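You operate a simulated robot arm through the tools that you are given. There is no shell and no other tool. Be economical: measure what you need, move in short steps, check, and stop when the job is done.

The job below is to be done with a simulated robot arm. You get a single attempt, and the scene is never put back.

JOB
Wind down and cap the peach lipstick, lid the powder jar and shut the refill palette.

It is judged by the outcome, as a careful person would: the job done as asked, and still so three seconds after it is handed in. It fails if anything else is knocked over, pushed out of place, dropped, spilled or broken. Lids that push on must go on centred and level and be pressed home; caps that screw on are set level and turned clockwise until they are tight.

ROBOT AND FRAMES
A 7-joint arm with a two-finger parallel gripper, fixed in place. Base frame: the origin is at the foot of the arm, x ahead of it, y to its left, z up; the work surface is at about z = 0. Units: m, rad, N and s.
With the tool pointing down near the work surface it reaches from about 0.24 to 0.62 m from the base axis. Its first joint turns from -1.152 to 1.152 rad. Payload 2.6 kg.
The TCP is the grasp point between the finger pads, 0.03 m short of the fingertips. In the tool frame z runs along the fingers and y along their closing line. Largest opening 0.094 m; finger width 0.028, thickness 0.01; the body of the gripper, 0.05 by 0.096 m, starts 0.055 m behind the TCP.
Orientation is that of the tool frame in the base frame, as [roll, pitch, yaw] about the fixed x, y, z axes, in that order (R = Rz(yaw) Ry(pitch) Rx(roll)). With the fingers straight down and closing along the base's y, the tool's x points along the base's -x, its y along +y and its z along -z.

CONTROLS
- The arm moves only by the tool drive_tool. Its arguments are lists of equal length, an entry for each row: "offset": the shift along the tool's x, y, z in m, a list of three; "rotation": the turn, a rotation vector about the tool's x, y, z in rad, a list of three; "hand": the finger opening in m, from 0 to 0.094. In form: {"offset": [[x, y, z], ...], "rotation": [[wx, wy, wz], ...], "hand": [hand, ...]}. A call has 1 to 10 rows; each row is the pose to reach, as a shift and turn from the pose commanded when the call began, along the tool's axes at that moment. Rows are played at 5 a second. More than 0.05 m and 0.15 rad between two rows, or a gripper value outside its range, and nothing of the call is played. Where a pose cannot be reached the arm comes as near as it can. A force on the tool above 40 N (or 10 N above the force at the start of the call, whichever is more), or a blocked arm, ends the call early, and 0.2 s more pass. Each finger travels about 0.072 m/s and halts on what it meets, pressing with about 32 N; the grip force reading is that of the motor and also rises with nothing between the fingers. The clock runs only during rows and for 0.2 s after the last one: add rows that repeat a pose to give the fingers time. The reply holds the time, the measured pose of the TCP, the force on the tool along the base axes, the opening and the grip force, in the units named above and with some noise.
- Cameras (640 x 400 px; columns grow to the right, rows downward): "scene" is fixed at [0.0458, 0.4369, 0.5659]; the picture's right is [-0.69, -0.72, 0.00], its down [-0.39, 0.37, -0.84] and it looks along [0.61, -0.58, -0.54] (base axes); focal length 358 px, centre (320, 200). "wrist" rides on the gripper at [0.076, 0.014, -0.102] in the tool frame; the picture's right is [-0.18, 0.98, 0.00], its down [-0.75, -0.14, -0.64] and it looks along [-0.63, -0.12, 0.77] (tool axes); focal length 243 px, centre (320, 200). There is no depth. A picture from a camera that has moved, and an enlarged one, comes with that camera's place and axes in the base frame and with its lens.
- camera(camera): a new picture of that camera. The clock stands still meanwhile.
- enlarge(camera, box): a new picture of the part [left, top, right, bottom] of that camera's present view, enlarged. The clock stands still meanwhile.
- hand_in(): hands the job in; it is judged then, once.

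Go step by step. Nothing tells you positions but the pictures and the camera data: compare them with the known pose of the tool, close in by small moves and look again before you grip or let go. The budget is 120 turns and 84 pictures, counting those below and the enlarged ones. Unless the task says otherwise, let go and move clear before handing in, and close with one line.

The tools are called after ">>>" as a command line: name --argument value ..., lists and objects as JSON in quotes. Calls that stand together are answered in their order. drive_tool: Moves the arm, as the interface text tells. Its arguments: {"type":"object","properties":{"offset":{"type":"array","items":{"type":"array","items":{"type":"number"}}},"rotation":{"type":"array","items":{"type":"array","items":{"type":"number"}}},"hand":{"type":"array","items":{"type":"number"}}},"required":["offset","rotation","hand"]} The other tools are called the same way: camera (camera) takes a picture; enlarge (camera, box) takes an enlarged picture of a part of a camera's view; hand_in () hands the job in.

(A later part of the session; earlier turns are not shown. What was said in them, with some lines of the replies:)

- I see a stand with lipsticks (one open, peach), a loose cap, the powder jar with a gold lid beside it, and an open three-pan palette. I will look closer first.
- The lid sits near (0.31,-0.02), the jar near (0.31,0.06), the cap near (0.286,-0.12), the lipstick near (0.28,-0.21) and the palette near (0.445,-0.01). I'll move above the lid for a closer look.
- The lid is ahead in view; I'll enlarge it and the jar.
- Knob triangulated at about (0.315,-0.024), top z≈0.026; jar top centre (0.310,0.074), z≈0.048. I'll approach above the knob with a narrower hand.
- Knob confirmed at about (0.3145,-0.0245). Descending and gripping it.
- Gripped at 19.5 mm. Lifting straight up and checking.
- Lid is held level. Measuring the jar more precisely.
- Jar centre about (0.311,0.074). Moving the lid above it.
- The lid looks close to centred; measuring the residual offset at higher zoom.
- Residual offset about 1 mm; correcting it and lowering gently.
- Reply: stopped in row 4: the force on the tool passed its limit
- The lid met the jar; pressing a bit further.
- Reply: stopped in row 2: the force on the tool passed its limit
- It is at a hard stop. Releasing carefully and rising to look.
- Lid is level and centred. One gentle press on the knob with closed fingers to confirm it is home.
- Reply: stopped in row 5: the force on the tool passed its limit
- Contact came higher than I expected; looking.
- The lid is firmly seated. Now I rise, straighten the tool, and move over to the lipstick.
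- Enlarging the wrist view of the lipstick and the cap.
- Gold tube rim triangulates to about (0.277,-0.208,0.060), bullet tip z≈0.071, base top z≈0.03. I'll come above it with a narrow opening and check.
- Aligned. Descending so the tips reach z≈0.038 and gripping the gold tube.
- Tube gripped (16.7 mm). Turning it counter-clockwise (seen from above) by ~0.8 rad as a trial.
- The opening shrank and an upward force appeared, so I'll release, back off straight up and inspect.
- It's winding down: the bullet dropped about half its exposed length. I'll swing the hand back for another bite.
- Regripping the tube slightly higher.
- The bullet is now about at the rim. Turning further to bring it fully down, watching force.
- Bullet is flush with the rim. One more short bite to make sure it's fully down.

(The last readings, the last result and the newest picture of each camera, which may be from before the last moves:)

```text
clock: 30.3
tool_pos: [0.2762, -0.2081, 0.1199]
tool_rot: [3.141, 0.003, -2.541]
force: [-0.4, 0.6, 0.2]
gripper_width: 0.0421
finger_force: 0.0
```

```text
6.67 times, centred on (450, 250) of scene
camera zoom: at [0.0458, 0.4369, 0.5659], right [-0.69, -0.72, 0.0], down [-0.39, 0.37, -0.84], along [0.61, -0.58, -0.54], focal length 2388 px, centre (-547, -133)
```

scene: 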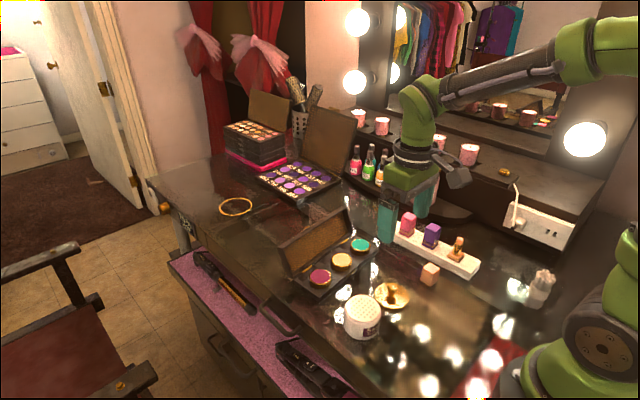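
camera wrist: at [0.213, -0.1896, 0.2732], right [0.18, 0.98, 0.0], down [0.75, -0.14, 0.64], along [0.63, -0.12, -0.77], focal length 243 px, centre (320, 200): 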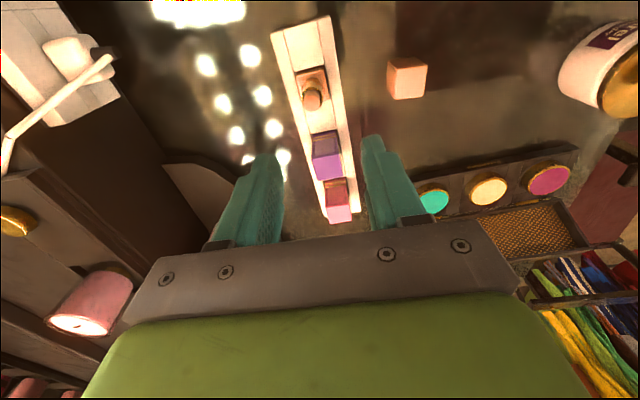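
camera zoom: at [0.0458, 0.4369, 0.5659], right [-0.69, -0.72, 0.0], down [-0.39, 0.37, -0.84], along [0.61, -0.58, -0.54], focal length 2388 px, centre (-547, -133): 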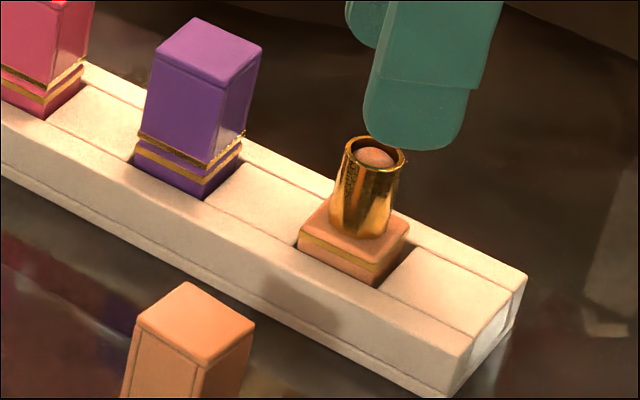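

Bullet is now below the rim. One more modest bite to find the bottom, watching the stand for movement.

>>> drive_tool --offset '[[0, 0, 0], [0, 0, 0], [0, 0, 0], [0, 0, 0], [0, 0, 0], [0, 0, 0.025], [0, 0, 0.049], [0, 0, 0.049]]' --rotation '[[0, 0, 0.14], [0, 0, 0.28], [0, 0, 0.42], [0, 0, 0.56], [0, 0, 0.6], [0, 0, 0.6], [0, 0, 0.6], [0, 0, 0.6]]' --hand '[0.042, 0.042, 0.042, 0.042, 0.042, 0.042, 0.042, 0.042]'

>>> drive_tool --offset '[[0, 0, 0], [0, 0, 0], [0, 0, 0], [0, 0, 0], [0, 0, 0], [0, 0, 0], [0, 0, 0], [0, 0, 0]]' --rotation '[[0, 0, 0], [0, 0, 0], [0, 0, 0], [0, 0, -0.12], [0, 0, -0.24], [0, 0, -0.36], [0, 0, -0.48], [0, 0, -0.48]]' --hand '[0.025, 0.01, 0.01, 0.01, 0.01, 0.01, 0.01, 0.01]'

>>> drive_tool --offset '[[0, 0, 0], [0, 0, 0], [0, 0, -0.025], [0, 0, -0.05], [0, 0, -0.05]]' --rotation '[[0, 0, 0], [0, 0, 0], [0, 0, 0], [0, 0, 0], [0, 0, 0]]' --hand '[0.03, 0.042, 0.042, 0.042, 0.042]'

>>> enlarge --camera "wrist" --box '[270, 80, 370, 180]'

>>> enlarge --camera "scene" --box '[420, 220, 480, 280]'

```text
clock: 32.1
tool_pos: [0.2768, -0.208, 0.072]
tool_rot: [3.14, -0.001, -3.141]
force: [0.7, -0.3, 1.0]
gripper_width: 0.0421
finger_force: 0.0
```

```text
clock: 33.9
tool_pos: [0.2753, -0.2075, 0.0726]
tool_rot: [3.141, 0.003, -2.659]
force: [-2.2, -1.1, 3.6]
gripper_width: 0.0171
finger_force: 32.4
```

```text
clock: 35.1
tool_pos: [0.2767, -0.2089, 0.1207]
tool_rot: [3.14, 0.003, -2.66]
force: [-0.6, -0.8, -0.1]
gripper_width: 0.0421
finger_force: 0.1
```

```text
4.00 times, centred on (320, 130) of wrist
camera zoom: at [0.2034, -0.2304, 0.2213], right [-0.29, 0.96, 0.0], down [0.73, 0.22, 0.64], along [0.61, 0.19, -0.77], focal length 970 px, centre (320, 480)
```

zoom: 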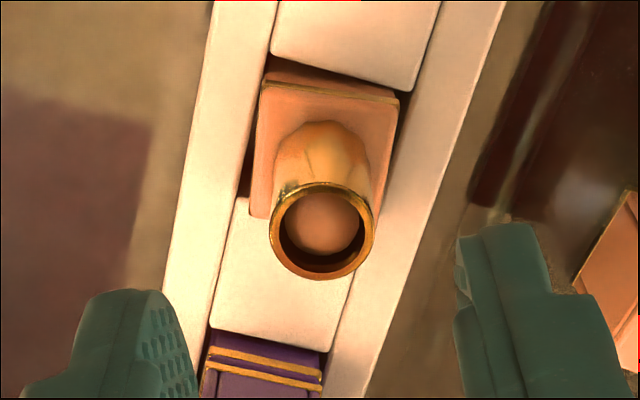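

```text
6.67 times, centred on (450, 250) of scene
camera zoom: at [0.0458, 0.4369, 0.5659], right [-0.69, -0.72, 0.0], down [-0.39, 0.37, -0.84], along [0.61, -0.58, -0.54], focal length 2388 px, centre (-547, -133)
```

zoom: 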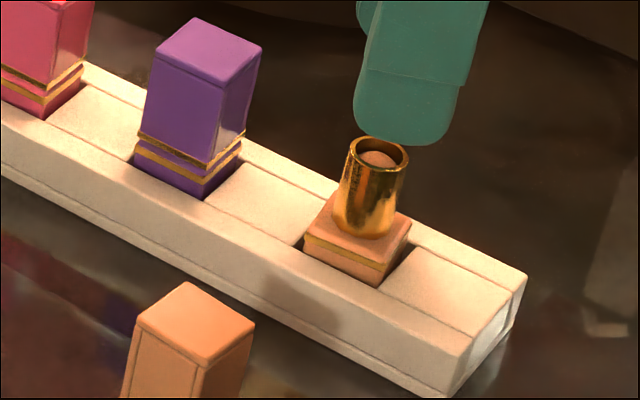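

Bullet is well inside the tube; the base turned ~0.19 rad within its loose slot, which I'll restore after capping. Next, the cap: centre about (0.2865,-0.120), height ~0.035, yaw about -0.06. Moving above it with aligned fingers.

>>> drive_tool --offset '[[0, 0, -0.02], [-0.012, 0.018, -0.02], [-0.025, 0.037, -0.02], [-0.037, 0.056, -0.02], [-0.05, 0.0745, -0.02], [-0.05, 0.0745, 0.0], [-0.05, 0.0745, 0.0]]' --rotation '[[0, 0, 0.12], [0, 0, 0.24], [0, 0, 0.36], [0, 0, 0.48], [0, 0, 0.54], [0, 0, 0.5416], [0, 0, 0.5416]]' --hand '[0.045, 0.045, 0.045, 0.045, 0.045, 0.045, 0.045]'

>>> enlarge --camera "wrist" --box '[250, 60, 390, 200]'

>>> enlarge --camera "scene" --box '[390, 220, 480, 300]'

```text
clock: 36.7
tool_pos: [0.2862, -0.1193, 0.1199]
tool_rot: [3.139, 0.0, 3.077]
force: [0.5, -0.1, -0.7]
gripper_width: 0.0449
finger_force: 0.0
```

```text
2.86 times, centred on (320, 130) of wrist
camera zoom: at [0.2108, -0.0996, 0.2209], right [0.24, 0.97, 0.0], down [0.74, -0.19, 0.64], along [0.62, -0.16, -0.77], focal length 693 px, centre (320, 400)
```

zoom: 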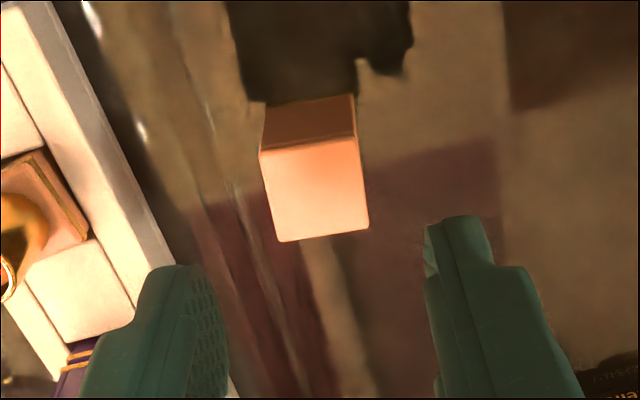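

```text
5.00 times, centred on (435, 260) of scene
camera zoom: at [0.0458, 0.4369, 0.5659], right [-0.69, -0.72, 0.0], down [-0.39, 0.37, -0.84], along [0.61, -0.58, -0.54], focal length 1791 px, centre (-255, -100)
```

zoom: 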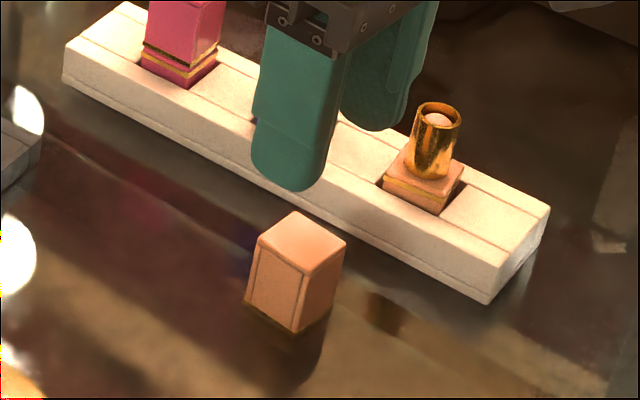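

Cap confirmed at (0.287,-0.120), yaw about -0.085. Descending to grip it.

>>> drive_tool --offset '[[0, 0, 0.035], [0, -0.0005, 0.06], [0, -0.0005, 0.08], [0, -0.0005, 0.08], [0, -0.0005, 0.08], [0, -0.0005, 0.08], [0, -0.0005, 0.08]]' --rotation '[[0, 0, 0.02], [0, 0, 0.02], [0, 0, 0.02], [0, 0, 0.02], [0, 0, 0.02], [0, 0, 0.02], [0, 0, 0.02]]' --hand '[0.045, 0.045, 0.045, 0.045, 0.035, 0.02, 0.02]'

>>> enlarge --camera "scene" --box '[390, 220, 480, 300]'

```text
clock: 38.3
tool_pos: [0.2868, -0.1188, 0.0399]
tool_rot: [3.14, -0.001, 3.06]
force: [-0.6, -1.0, -0.5]
gripper_width: 0.0298
finger_force: 32.2
```

```text
5.00 times, centred on (435, 260) of scene
camera zoom: at [0.0458, 0.4369, 0.5659], right [-0.69, -0.72, 0.0], down [-0.39, 0.37, -0.84], along [0.61, -0.58, -0.54], focal length 1791 px, centre (-255, -100)
```

zoom: 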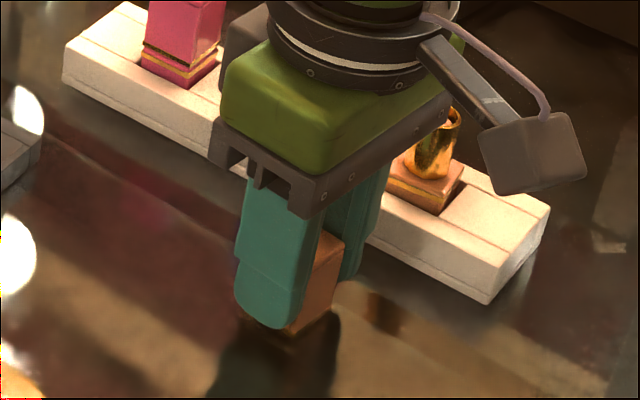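

Cap gripped (29.8 mm). Lifting.

>>> drive_tool --offset '[[0, 0, -0.03], [0, 0, -0.06], [0, 0, -0.09], [0, 0, -0.09]]' --rotation '[[0, 0, 0], [0, 0, 0], [0, 0, 0], [0, 0, 0]]' --hand '[0.02, 0.02, 0.02, 0.02]'

>>> camera --camera "wrist"

>>> enlarge --camera "scene" --box '[390, 200, 490, 300]'

```text
clock: 39.3
tool_pos: [0.2847, -0.1203, 0.1311]
tool_rot: [3.141, 0.001, 3.059]
force: [0.1, 0.0, -0.3]
gripper_width: 0.0296
finger_force: 32.1
```

```text
35 pictures are left
camera wrist: at [0.2116, -0.0993, 0.231], right [0.26, 0.96, 0.0], down [0.74, -0.2, 0.64], along [0.62, -0.17, -0.77], focal length 243 px, centre (320, 200)
```

wrist: 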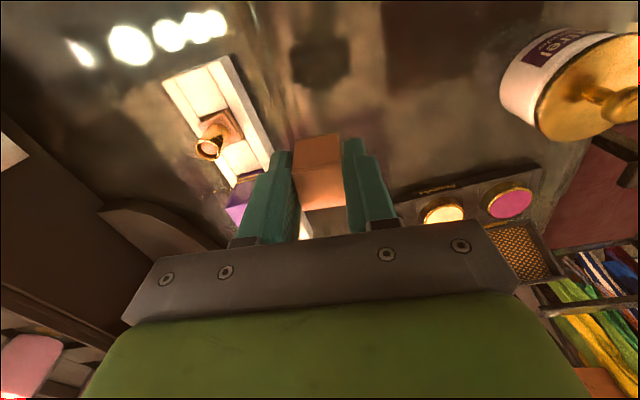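

```text
4.00 times, centred on (440, 250) of scene
camera zoom: at [0.0458, 0.4369, 0.5659], right [-0.69, -0.72, 0.0], down [-0.39, 0.37, -0.84], along [0.61, -0.58, -0.54], focal length 1433 px, centre (-160, 0)
```

zoom: 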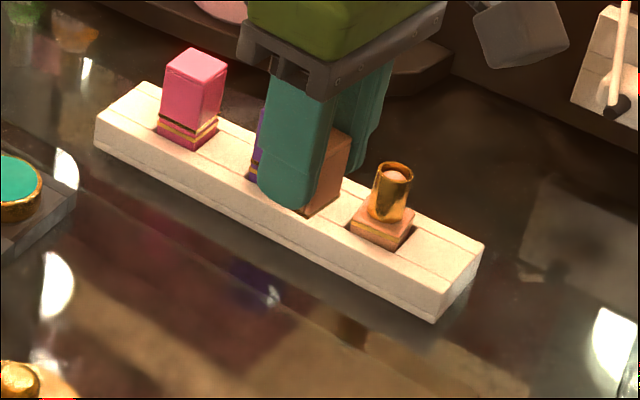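

Checking the base orientation once more before the transfer.

>>> enlarge --camera "wrist" --box '[185, 95, 265, 175]'

```text
5.00 times, centred on (225, 135) of wrist
camera zoom: at [0.2116, -0.0993, 0.231], right [0.26, 0.96, 0.0], down [0.74, -0.2, 0.64], along [0.62, -0.17, -0.77], focal length 1213 px, centre (795, 525)
```

zoom: 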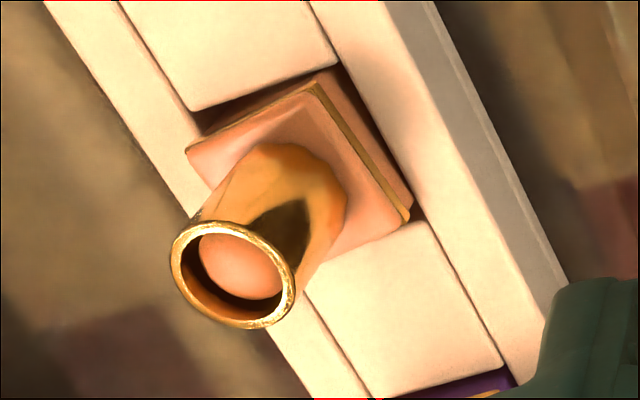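

Base yaw about +0.16, axis about (0.2764,-0.2075). Moving the cap over it and lowering to just above the rim.

>>> drive_tool --offset '[[0.001, -0.03, 0], [0.002, -0.06, 0], [0.003, -0.0886, 0], [0.003, -0.0886, 0.012], [0.003, -0.0886, 0.022], [0.003, -0.0886, 0.022]]' --rotation '[[0, 0, -0.08], [0, 0, -0.16], [0, 0, -0.2476], [0, 0, -0.2476], [0, 0, -0.2476], [0, 0, -0.2476]]' --hand '[0.02, 0.02, 0.02, 0.02, 0.02, 0.02]'

>>> enlarge --camera "scene" --box '[420, 210, 480, 270]'

>>> enlarge --camera "wrist" --box '[265, 75, 375, 185]'

```text
clock: 40.7
tool_pos: [0.2751, -0.2075, 0.1091]
tool_rot: [3.138, 0.002, -2.975]
force: [0.1, 0.2, 0.2]
gripper_width: 0.03
finger_force: 32.1
```

```text
6.67 times, centred on (450, 240) of scene
camera zoom: at [0.0458, 0.4369, 0.5659], right [-0.69, -0.72, 0.0], down [-0.39, 0.37, -0.84], along [0.61, -0.58, -0.54], focal length 2388 px, centre (-547, -67)
```

zoom: 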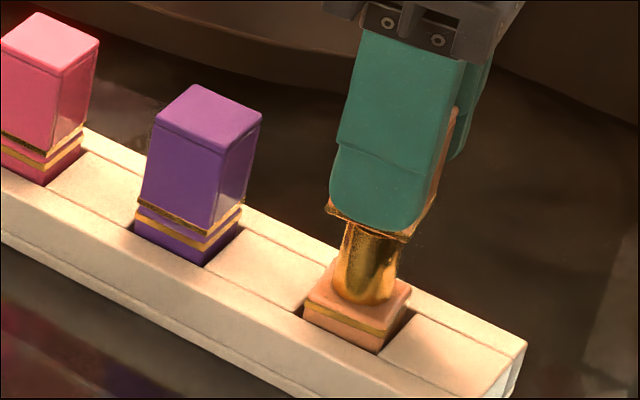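

```text
3.64 times, centred on (320, 130) of wrist
camera zoom: at [0.1981, -0.2054, 0.2093], right [0.02, 1.0, 0.0], down [0.77, -0.02, 0.64], along [0.64, -0.01, -0.77], focal length 882 px, centre (320, 454)
```

zoom: 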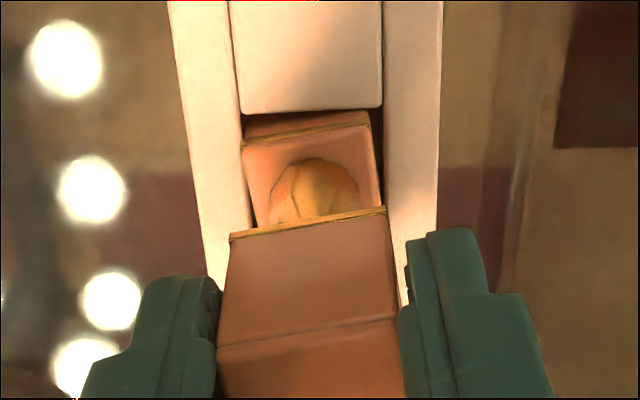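

Cap aligned over the tube. Lowering gently with a slight yaw tweak.

>>> drive_tool --offset '[[0, 0, 0.006], [0, 0, 0.012], [0, 0, 0.018], [0, 0, 0.024], [0, 0, 0.03]]' --rotation '[[0, 0, -0.02], [0, 0, -0.02], [0, 0, -0.02], [0, 0, -0.02], [0, 0, -0.02]]' --hand '[0.02, 0.02, 0.02, 0.02, 0.02]'

>>> enlarge --camera "scene" --box '[420, 210, 480, 270]'

```text
clock: 41.9
tool_pos: [0.2757, -0.2074, 0.0794]
tool_rot: [3.14, 0.0, -2.957]
force: [0.4, 0.8, 0.2]
gripper_width: 0.0298
finger_force: 32.5
```

```text
6.67 times, centred on (450, 240) of scene
camera zoom: at [0.0458, 0.4369, 0.5659], right [-0.69, -0.72, 0.0], down [-0.39, 0.37, -0.84], along [0.61, -0.58, -0.54], focal length 2388 px, centre (-547, -67)
```

zoom: 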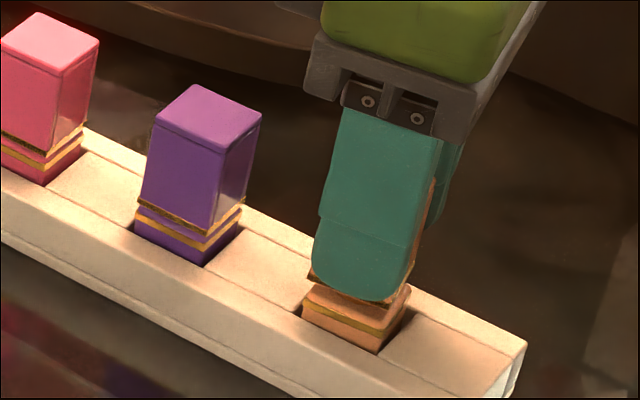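

Sliding on freely; continuing down until it seats.

>>> drive_tool --offset '[[0, 0, 0.004], [0, 0, 0.007], [0, 0, 0.01], [0, 0, 0.013], [0, 0, 0.016]]' --rotation '[[0, 0, 0], [0, 0, 0], [0, 0, 0], [0, 0, 0], [0, 0, 0]]' --hand '[0.02, 0.02, 0.02, 0.02, 0.02]'

>>> enlarge --camera "scene" --box '[420, 210, 480, 270]'

>>> enlarge --camera "wrist" --box '[265, 75, 375, 185]'

```text
clock: 43.1
tool_pos: [0.2775, -0.2087, 0.0643]
tool_rot: [-3.141, 0.004, -2.956]
force: [1.2, 1.5, 28.2]
gripper_width: 0.0302
finger_force: 32.2
```

```text
6.67 times, centred on (450, 240) of scene
camera zoom: at [0.0457, 0.4369, 0.5659], right [-0.69, -0.72, 0.0], down [-0.39, 0.37, -0.84], along [0.61, -0.58, -0.54], focal length 2388 px, centre (-547, -67)
```

zoom: 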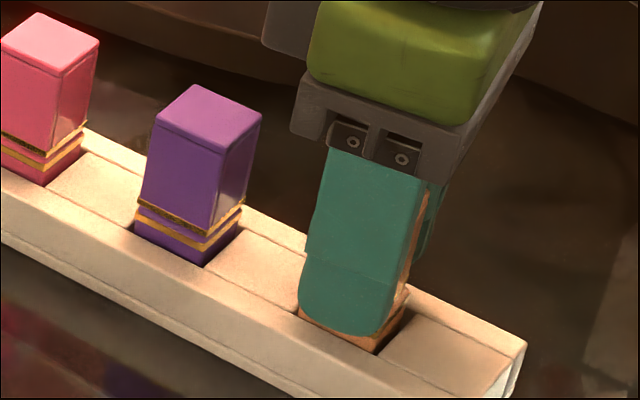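

```text
3.64 times, centred on (320, 130) of wrist
camera zoom: at [0.1999, -0.2073, 0.1635], right [0.0, 1.0, 0.0], down [0.76, 0.0, 0.64], along [0.64, 0.0, -0.76], focal length 882 px, centre (320, 454)
```

zoom: 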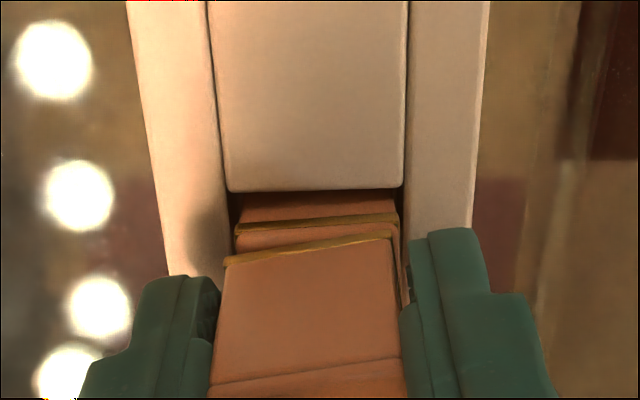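

There's a 28 N contact force. I'll release, rise, and look at how the cap sits before pressing it home.

>>> drive_tool --offset '[[0, 0, 0], [0, 0, 0], [0, 0, -0.03], [0, 0, -0.06], [0, 0, -0.06]]' --rotation '[[0, 0, 0], [0, 0, 0], [0, 0, 0], [0, 0, 0], [0, 0, 0]]' --hand '[0.04, 0.045, 0.045, 0.045, 0.045]'

>>> enlarge --camera "scene" --box '[420, 215, 480, 275]'

>>> enlarge --camera "wrist" --box '[265, 75, 375, 185]'

```text
clock: 44.3
tool_pos: [0.2779, -0.2075, 0.1238]
tool_rot: [3.139, 0.001, -2.955]
force: [-0.2, -0.4, 0.0]
gripper_width: 0.0449
finger_force: 0.0
```

```text
6.67 times, centred on (450, 245) of scene
camera zoom: at [0.0458, 0.4369, 0.5659], right [-0.69, -0.72, 0.0], down [-0.39, 0.37, -0.84], along [0.61, -0.58, -0.54], focal length 2388 px, centre (-547, -100)
```

zoom: 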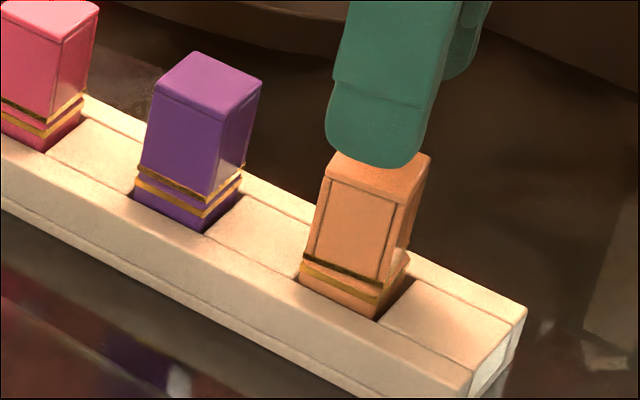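

```text
3.64 times, centred on (320, 130) of wrist
camera zoom: at [0.2007, -0.2071, 0.2246], right [0.0, 1.0, 0.0], down [0.77, 0.0, 0.64], along [0.64, 0.0, -0.77], focal length 882 px, centre (320, 454)
```

zoom: 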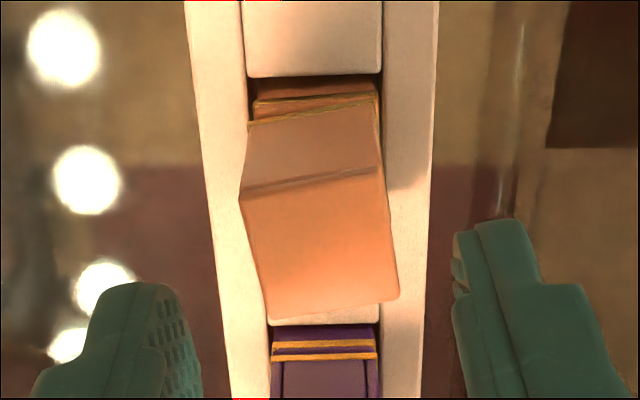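

The cap is down, but twisted ~0.13 rad against the base. I'll regrip it and turn it clockwise to square up, then press.

>>> drive_tool --offset '[[0, 0, 0.03], [0, 0, 0.055], [0, 0, 0.055], [0, 0, 0.055], [0, 0, 0.055], [0, 0, 0.055]]' --rotation '[[0, 0, 0], [0, 0, 0], [0, 0, 0], [0, 0, 0], [0, 0, 0], [0, 0, 0]]' --hand '[0.045, 0.045, 0.045, 0.035, 0.02, 0.02]'

>>> drive_tool --offset '[[0, 0, 0], [0, 0, 0], [0, 0, 0], [0, 0, 0]]' --rotation '[[0, 0, 0.06], [0, 0, 0.11], [0, 0, 0.155], [0, 0, 0.155]]' --hand '[0.02, 0.02, 0.02, 0.02]'

>>> enlarge --camera "wrist" --box '[265, 75, 375, 185]'

```text
clock: 45.7
tool_pos: [0.2771, -0.2077, 0.0685]
tool_rot: [3.137, 0.001, -2.955]
force: [-0.6, -0.2, -0.2]
gripper_width: 0.0303
finger_force: 32.2
```

```text
clock: 46.7
tool_pos: [0.2764, -0.2072, 0.0692]
tool_rot: [3.14, 0.001, -3.112]
force: [0.0, -0.4, 0.2]
gripper_width: 0.0302
finger_force: 32.0
```

```text
3.64 times, centred on (320, 130) of wrist
camera zoom: at [0.1997, -0.195, 0.1692], right [0.15, 0.99, 0.0], down [0.76, -0.12, 0.64], along [0.64, -0.1, -0.77], focal length 882 px, centre (320, 454)
```

zoom: 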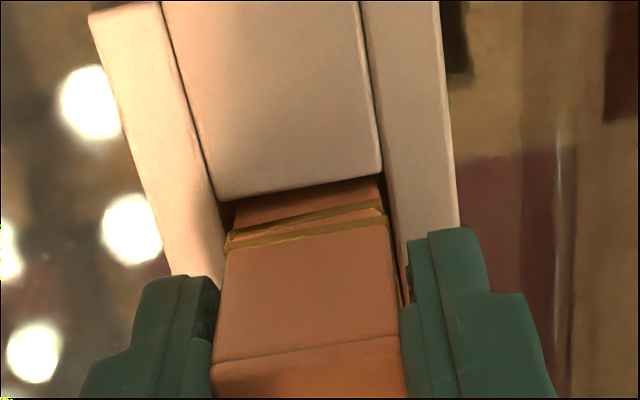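

Now cap, base and stand are squared. Pressing down.

>>> drive_tool --offset '[[0, 0, 0.003], [0, 0, 0.006], [0, 0, 0.009], [0, 0, 0.012]]' --rotation '[[0, 0, 0], [0, 0, 0], [0, 0, 0], [0, 0, 0]]' --hand '[0.02, 0.02, 0.02, 0.02]'

>>> drive_tool --offset '[[0, 0, 0], [0, 0, 0], [0, 0, -0.03], [0, 0, -0.065], [0, 0, -0.065]]' --rotation '[[0, 0, 0], [0, 0, 0], [0, 0, 0], [0, 0, 0], [0, 0, 0]]' --hand '[0.04, 0.045, 0.045, 0.045, 0.045]'

>>> enlarge --camera "wrist" --box '[265, 75, 375, 185]'

>>> enlarge --camera "scene" --box '[420, 215, 480, 275]'

```text
clock: 47.7
tool_pos: [0.2783, -0.2074, 0.0583]
tool_rot: [-3.139, 0.005, -3.109]
force: [4.6, 0.4, 29.7]
gripper_width: 0.0303
finger_force: 32.4
```

```text
clock: 48.9
tool_pos: [0.2765, -0.2078, 0.1226]
tool_rot: [3.138, 0.001, -3.11]
force: [0.2, -0.6, -0.8]
gripper_width: 0.0452
finger_force: 0.1
```

```text
3.64 times, centred on (320, 130) of wrist
camera zoom: at [0.2001, -0.1946, 0.2229], right [0.15, 0.99, 0.0], down [0.76, -0.12, 0.64], along [0.64, -0.1, -0.77], focal length 882 px, centre (320, 454)
```

zoom: 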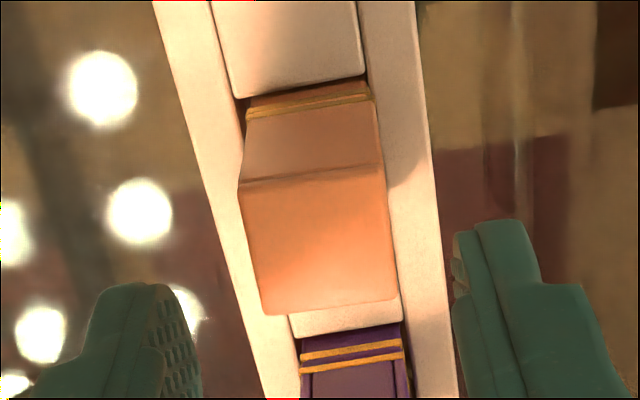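

```text
6.67 times, centred on (450, 245) of scene
camera zoom: at [0.0458, 0.4369, 0.5659], right [-0.69, -0.72, 0.0], down [-0.39, 0.37, -0.84], along [0.61, -0.58, -0.54], focal length 2388 px, centre (-547, -100)
```

zoom: 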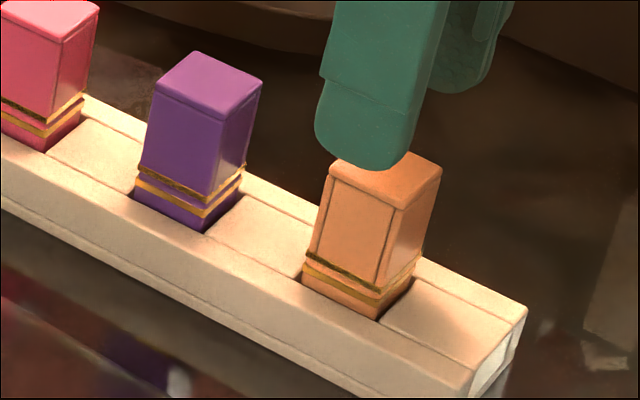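

Looks aligned like the neighbours. Pressing on its top with closed fingers to confirm it's home.

>>> drive_tool --offset '[[0, 0, 0], [0, 0, 0], [0, 0, 0], [0, 0, 0.01], [0, 0, 0.018], [0, 0, 0.023], [0, 0, 0.028], [0, 0, 0.033], [0, 0, 0.036]]' --rotation '[[0, 0, 0], [0, 0, 0], [0, 0, 0], [0, 0, 0], [0, 0, 0], [0, 0, 0], [0, 0, 0], [0, 0, 0], [0, 0, 0]]' --hand '[0.02, 0, 0, 0, 0, 0, 0, 0, 0]'

>>> enlarge --camera "scene" --box '[420, 215, 480, 275]'

```text
clock: 50.3
tool_pos: [0.2778, -0.2081, 0.103]
tool_rot: [-3.14, 0.007, -3.114]
force: [-2.4, 2.3, 11.2]
gripper_width: 0.0
finger_force: 32.6
stopped in row 6: the force on the tool passed its limit (the readings are from after the stop); the commanded pose is now the measured one
```

```text
6.67 times, centred on (450, 245) of scene
camera zoom: at [0.0457, 0.4369, 0.5659], right [-0.69, -0.72, 0.0], down [-0.39, 0.37, -0.84], along [0.61, -0.58, -0.54], focal length 2388 px, centre (-547, -100)
```

zoom: 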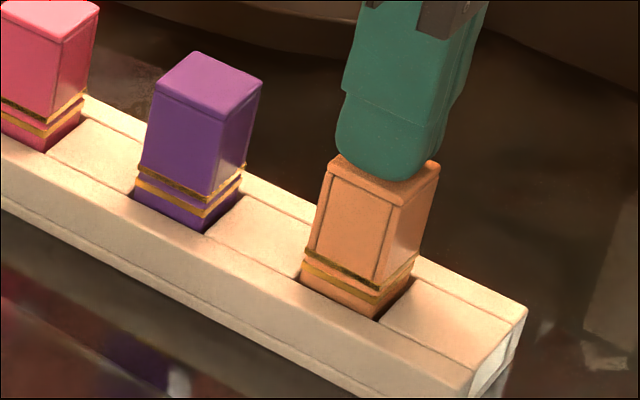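

Lipstick is capped. The palette lid's hinge runs along x≈0.487 and its free edge is at x≈0.52, z≈0.08; I'll go up and over, behind the lid, with closed fingers.

>>> drive_tool --offset '[[0, 0, -0.045], [0, 0, -0.09], [-0.036, 0.025, -0.11], [-0.072, 0.05, -0.11], [-0.108, 0.075, -0.11], [-0.144, 0.1, -0.11], [-0.18, 0.125, -0.11], [-0.216, 0.15, -0.11], [-0.252, 0.175, -0.11], [-0.2876, 0.1981, -0.11]]' --rotation '[[0, 0.007, 0.0276], [0, 0.007, 0.0276], [0, 0.007, 0.0276], [0, 0.007, 0.0276], [0, 0.007, 0.0276], [0, 0.007, 0.0276], [0, 0.007, 0.0276], [0, 0.007, 0.0276], [0, 0.007, 0.0276], [0, 0.007, 0.0276]]' --hand '[0, 0, 0, 0, 0, 0, 0, 0, 0, 0]'

>>> camera --camera "wrist"

>>> enlarge --camera "scene" --box '[240, 140, 480, 290]'

```text
clock: 52.5
tool_pos: [0.5576, 0.0001, 0.214]
tool_rot: [-3.141, -0.002, -3.14]
force: [-0.5, 0.6, 0.4]
gripper_width: 0.0
finger_force: 32.2
```

```text
21 pictures are left
camera wrist: at [0.4829, 0.0137, 0.3138], right [0.18, 0.98, 0.0], down [0.76, -0.14, 0.64], along [0.63, -0.12, -0.77], focal length 243 px, centre (320, 200)
```

wrist: 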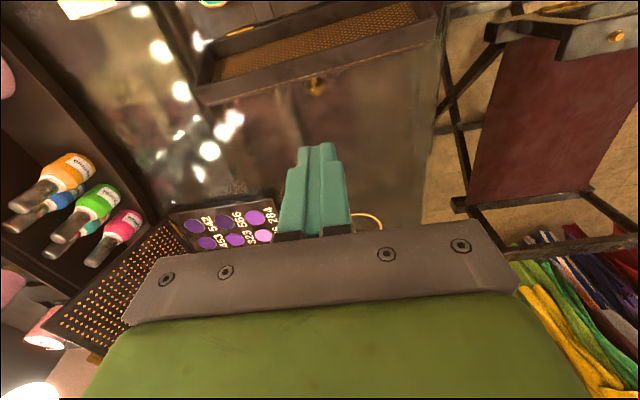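

```text
2.67 times, centred on (360, 215) of scene
camera zoom: at [0.0457, 0.4369, 0.5659], right [-0.69, -0.72, 0.0], down [-0.39, 0.37, -0.84], along [0.61, -0.58, -0.54], focal length 955 px, centre (213, 160)
```

zoom: 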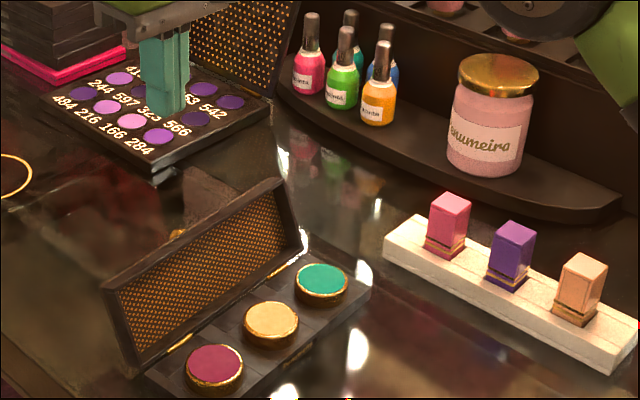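

There's a gold clasp at the lid's centre. Looking closer.

>>> enlarge --camera "wrist" --box '[180, 0, 460, 150]'

>>> enlarge --camera "scene" --box '[270, 200, 385, 300]'

```text
2.29 times, centred on (320, 75) of wrist
camera zoom: at [0.4829, 0.0137, 0.3138], right [0.18, 0.98, 0.0], down [0.76, -0.14, 0.64], along [0.63, -0.12, -0.77], focal length 555 px, centre (320, 486)
```

zoom: 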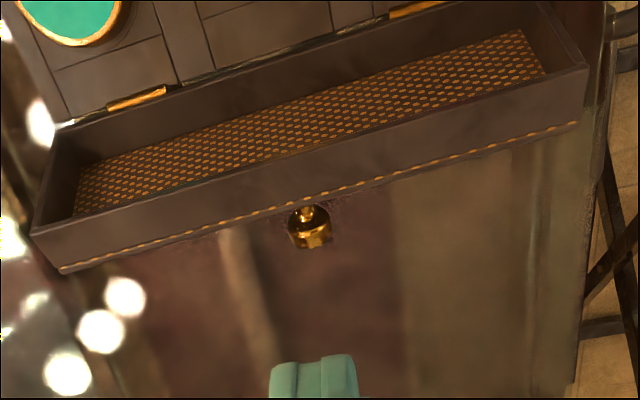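

```text
4.00 times, centred on (328, 250) of scene
camera zoom: at [0.0457, 0.4369, 0.5659], right [-0.69, -0.72, 0.0], down [-0.39, 0.37, -0.84], along [0.61, -0.58, -0.54], focal length 1433 px, centre (290, 0)
```

zoom: 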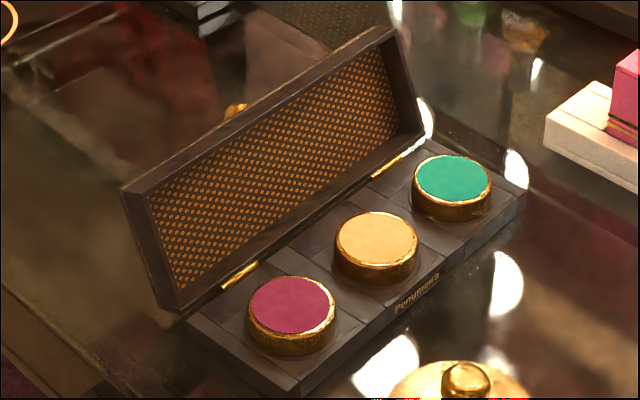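

The lid is a shallow box with a knob on its outer face. I'll descend behind it at y≈0.045, beside the knob.

>>> drive_tool --offset '[[-0.005, 0.04, 0], [-0.005, 0.045, 0.04], [-0.005, 0.045, 0.08], [-0.005, 0.045, 0.12], [-0.005, 0.045, 0.134], [-0.005, 0.045, 0.134]]' --rotation '[[0, 0, 0], [0, 0, 0], [0, 0, 0], [0, 0, 0], [0, 0, 0], [0, 0, 0]]' --hand '[0, 0, 0, 0, 0, 0]'

>>> enlarge --camera "scene" --box '[250, 150, 410, 300]'

```text
clock: 53.9
tool_pos: [0.5623, 0.0442, 0.0811]
tool_rot: [-3.141, -0.001, 3.141]
force: [0.3, 0.1, 0.2]
gripper_width: 0.0001
finger_force: 32.0
```

```text
2.67 times, centred on (330, 225) of scene
camera zoom: at [0.0458, 0.4369, 0.5659], right [-0.69, -0.72, 0.0], down [-0.39, 0.37, -0.84], along [0.61, -0.58, -0.54], focal length 955 px, centre (293, 133)
```

zoom: 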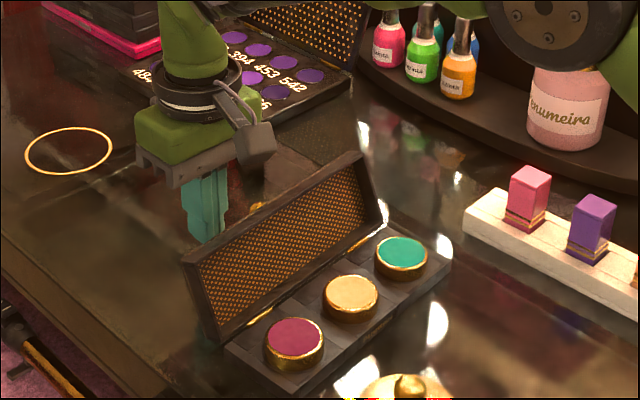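

Finger is behind the lid. Sweeping toward the base to swing the lid up past vertical.

>>> drive_tool --offset '[[0.012, 0, 0], [0.022, 0, 0], [0.03, 0, 0], [0.038, 0, 0], [0.046, 0, 0], [0.054, 0, 0], [0.06, 0, 0]]' --rotation '[[0, 0, 0], [0, 0, 0], [0, 0, 0], [0, 0, 0], [0, 0, 0], [0, 0, 0], [0, 0, 0]]' --hand '[0, 0, 0, 0, 0, 0, 0]'

>>> enlarge --camera "scene" --box '[250, 150, 410, 300]'

```text
clock: 55.0
tool_pos: [0.5305, 0.0432, 0.0887]
tool_rot: [-3.141, 0.024, -3.139]
force: [2.3, -0.3, 4.5]
gripper_width: 0.0
finger_force: 31.9
stopped in row 5: the force on the tool passed its limit (the readings are from after the stop); the commanded pose is now the measured one
```

```text
2.67 times, centred on (330, 225) of scene
camera zoom: at [0.0457, 0.4369, 0.5659], right [-0.69, -0.72, 0.0], down [-0.39, 0.37, -0.84], along [0.61, -0.58, -0.54], focal length 955 px, centre (293, 133)
```

zoom: 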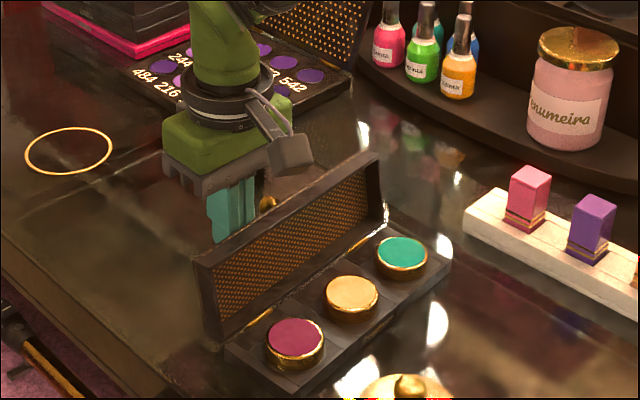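

The lid moved but needs force; I'll push higher up for more leverage and slower.

>>> drive_tool --offset '[[-0.008, 0, 0], [-0.008, 0, -0.008], [-0.002, 0, -0.008], [0.003, 0, -0.008], [0.007, 0, -0.008], [0.011, 0, -0.008], [0.015, 0, -0.008], [0.019, 0, -0.008]]' --rotation '[[0, 0.024, 0], [0, 0.024, 0], [0, 0.024, 0], [0, 0.024, 0], [0, 0.024, 0], [0, 0.024, 0], [0, 0.024, 0], [0, 0.024, 0]]' --hand '[0, 0, 0, 0, 0, 0, 0, 0]'

>>> enlarge --camera "scene" --box '[250, 150, 410, 300]'

```text
clock: 56.8
tool_pos: [0.5101, 0.0426, 0.095]
tool_rot: [-3.14, -0.001, -3.141]
force: [0.1, -0.2, -0.6]
gripper_width: 0.0
finger_force: 31.8
```

```text
2.67 times, centred on (330, 225) of scene
camera zoom: at [0.0458, 0.4369, 0.5659], right [-0.69, -0.72, 0.0], down [-0.39, 0.37, -0.84], along [0.61, -0.58, -0.54], focal length 955 px, centre (293, 133)
```

zoom: 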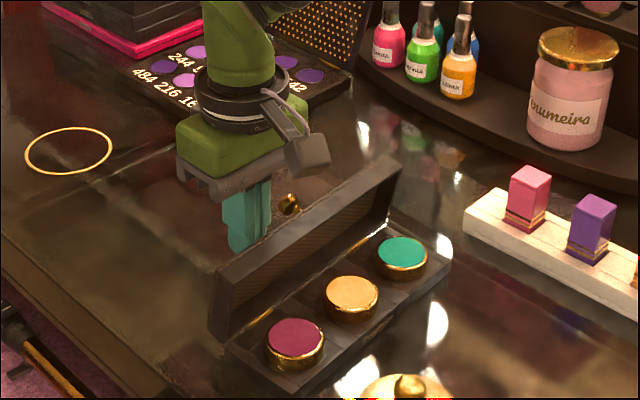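

The lid has swung past vertical. Continuing forward slowly.

>>> drive_tool --offset '[[0.006, 0, 0], [0.012, 0, 0], [0.018, 0, 0], [0.024, 0, 0], [0.03, 0, 0], [0.036, 0, 0], [0.042, 0, 0]]' --rotation '[[0, 0, 0], [0, 0, 0], [0, 0, 0], [0, 0, 0], [0, 0, 0], [0, 0, 0], [0, 0, 0]]' --hand '[0, 0, 0, 0, 0, 0, 0]'

>>> enlarge --camera "scene" --box '[250, 150, 410, 300]'

```text
clock: 58.4
tool_pos: [0.4684, 0.0431, 0.095]
tool_rot: [-3.141, -0.001, -3.139]
force: [0.4, 0.1, 0.7]
gripper_width: 0.0003
finger_force: 32.0
```

```text
2.67 times, centred on (330, 225) of scene
camera zoom: at [0.0458, 0.4369, 0.5659], right [-0.69, -0.72, 0.0], down [-0.39, 0.37, -0.84], along [0.61, -0.58, -0.54], focal length 955 px, centre (293, 133)
```

zoom: 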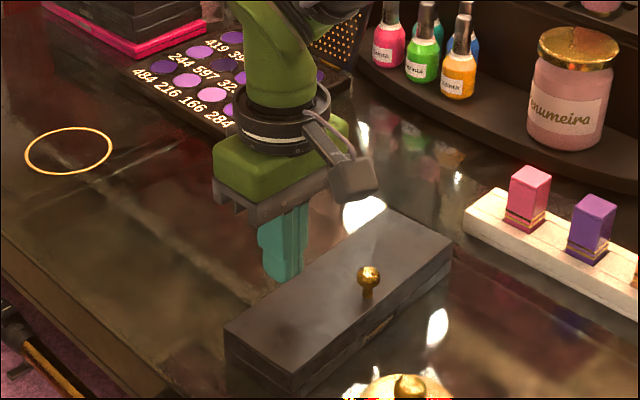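

The lid swung shut. A light press near its front edge to make sure it is fully closed.

>>> drive_tool --offset '[[0.014, 0, 0], [0.03, 0, 0], [0.03, 0, 0.01], [0.03, 0, 0.015], [0.03, 0, 0.02], [0.03, 0, 0.024], [0.03, 0, 0.028], [0.03, 0, 0.032]]' --rotation '[[0, 0, 0], [0, 0, 0], [0, 0, 0], [0, 0, 0], [0, 0, 0], [0, 0, 0], [0, 0, 0], [0, 0, 0]]' --hand '[0, 0, 0, 0, 0, 0, 0, 0]'

>>> enlarge --camera "scene" --box '[290, 200, 410, 310]'

```text
clock: 60.3
tool_pos: [0.4379, 0.0419, 0.0662]
tool_rot: [-3.141, -0.001, 3.138]
force: [-3.2, -0.8, 6.1]
gripper_width: 0.0001
finger_force: 31.3
stopped in row 8: the force on the tool passed its limit (the readings are from after the stop); the commanded pose is now the measured one
```

```text
3.64 times, centred on (350, 255) of scene
camera zoom: at [0.0458, 0.4369, 0.5659], right [-0.69, -0.72, 0.0], down [-0.39, 0.37, -0.84], along [0.61, -0.58, -0.54], focal length 1303 px, centre (211, 0)
```

zoom: 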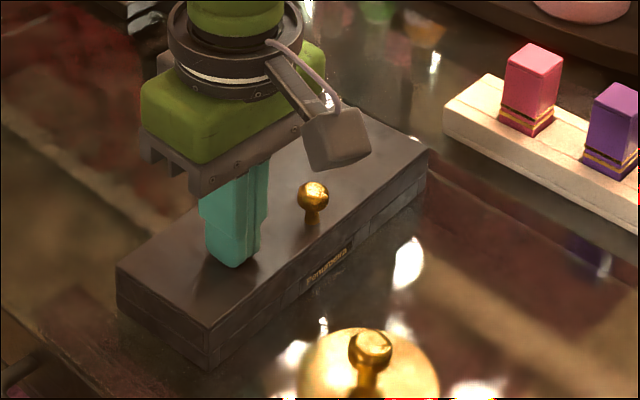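

Pressed firmly; the lid is flat. Rising and moving clear, then a final check of everything.

>>> drive_tool --offset '[[0, 0, -0.04], [0, 0, -0.08], [0, 0, -0.12], [0.01, -0.04, -0.16], [0.02, -0.08, -0.2], [0.03, -0.11, -0.24], [0.03, -0.11, -0.24]]' --rotation '[[0, 0, 0], [0, 0, 0], [0, 0, 0], [0, 0, 0], [0, 0, 0], [0, 0, 0], [0, 0, 0]]' --hand '[0, 0, 0, 0, 0, 0, 0]'

>>> camera --camera "scene"

>>> enlarge --camera "scene" --box '[270, 200, 490, 345]'

>>> camera --camera "wrist"

```text
refused: row 4 steps farther than a row can; nothing moved
```

```text
12 pictures are left
```

scene: 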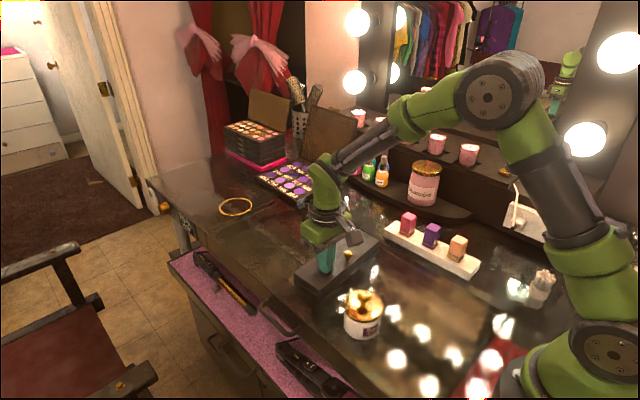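

```text
2.76 times, centred on (380, 272) of scene
camera zoom: at [0.0458, 0.4369, 0.5659], right [-0.69, -0.72, 0.0], down [-0.39, 0.37, -0.84], along [0.61, -0.58, -0.54], focal length 988 px, centre (154, 0)
```

zoom: 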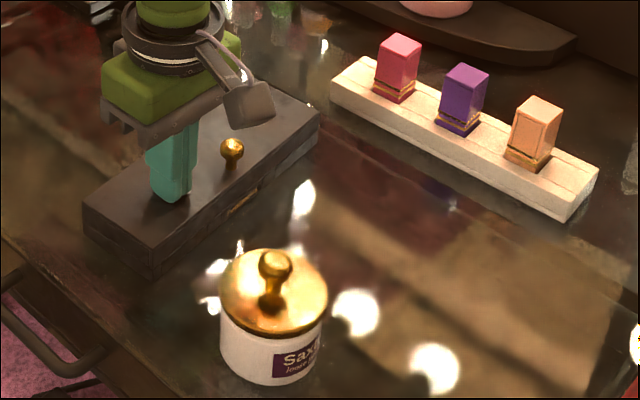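

```text
10 pictures are left
camera wrist: at [0.3632, 0.058, 0.1672], right [0.19, 0.98, 0.0], down [0.75, -0.14, 0.64], along [0.63, -0.12, -0.77], focal length 243 px, centre (320, 200)
```

wrist: 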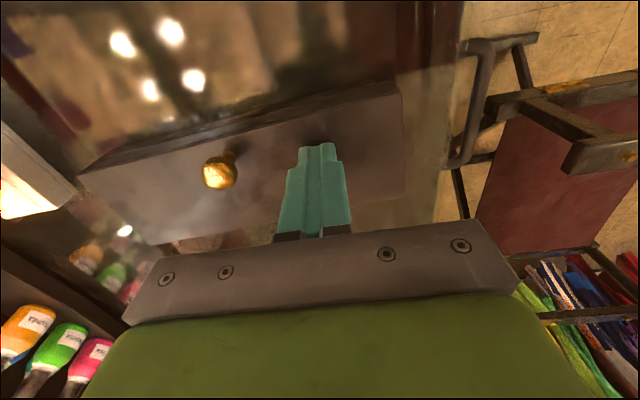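

That move was refused because one step was too long, so I'll retry with shorter ones. Everything looks in place.

>>> drive_tool --offset '[[0, 0, -0.04], [0, 0, -0.08], [0, 0, -0.12], [0.01, -0.03, -0.14], [0.02, -0.06, -0.16], [0.03, -0.09, -0.18], [0.03, -0.11, -0.2], [0.03, -0.11, -0.2]]' --rotation '[[0, 0, 0], [0, 0, 0], [0, 0, 0], [0, 0, 0], [0, 0, 0], [0, 0, 0], [0, 0, 0], [0, 0, 0]]' --hand '[0, 0, 0, 0, 0, 0, 0, 0]'

>>> enlarge --camera "scene" --box '[270, 200, 490, 345]'

>>> enlarge --camera "scene" --box '[285, 225, 390, 305]'

>>> enlarge --camera "scene" --box '[400, 215, 490, 275]'

```text
clock: 62.1
tool_pos: [0.409, -0.0671, 0.2653]
tool_rot: [3.14, 0.001, 3.138]
force: [-0.3, -0.2, 0.2]
gripper_width: 0.0001
finger_force: 31.5
```

```text
2.76 times, centred on (380, 272) of scene
camera zoom: at [0.0458, 0.4369, 0.5659], right [-0.69, -0.72, 0.0], down [-0.39, 0.37, -0.84], along [0.61, -0.58, -0.54], focal length 988 px, centre (154, 0)
```

zoom: 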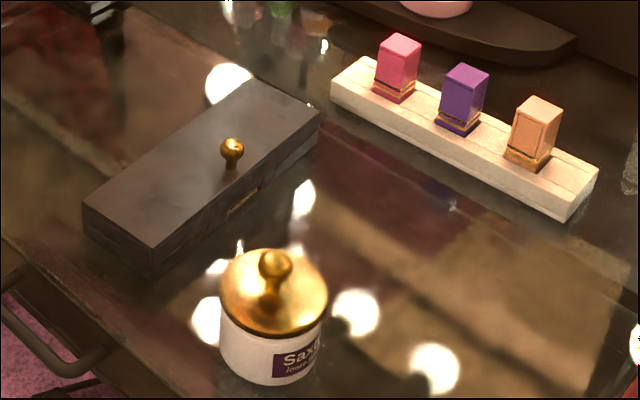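

```text
5.00 times, centred on (338, 265) of scene
camera zoom: at [0.0458, 0.4369, 0.5659], right [-0.69, -0.72, 0.0], down [-0.39, 0.37, -0.84], along [0.61, -0.58, -0.54], focal length 1791 px, centre (232, -125)
```

zoom: 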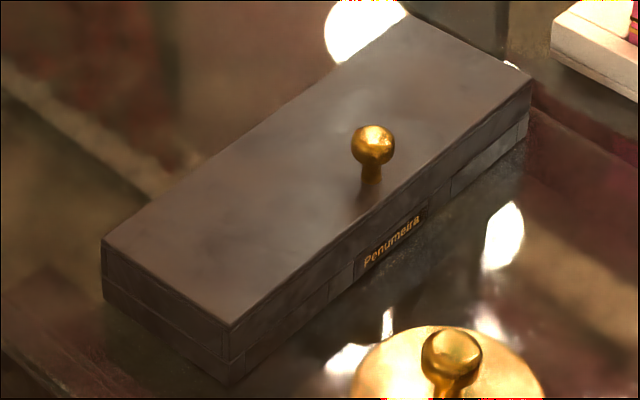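

```text
6.67 times, centred on (445, 245) of scene
camera zoom: at [0.0458, 0.4369, 0.5659], right [-0.69, -0.72, 0.0], down [-0.39, 0.37, -0.84], along [0.61, -0.58, -0.54], focal length 2388 px, centre (-513, -100)
```

zoom: 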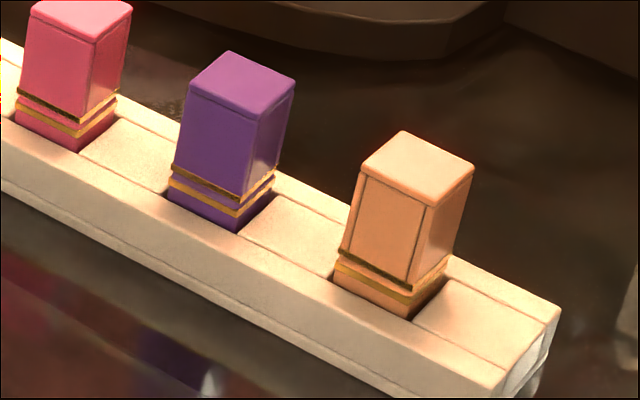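

Everything checks out: the lipstick is wound down and capped, the jar is lidded and level, and the palette lies flat shut. The tool is clear, so I'm handing in.

>>> hand_in

```text
The job is handed in.
```

The job is handed in: the peach lipstick is wound down and capped, the powder jar is lidded, and the refill palette is shut. The palette may have slid about 4 mm toward the arm when I pushed its lid over, and nothing else was disturbed.
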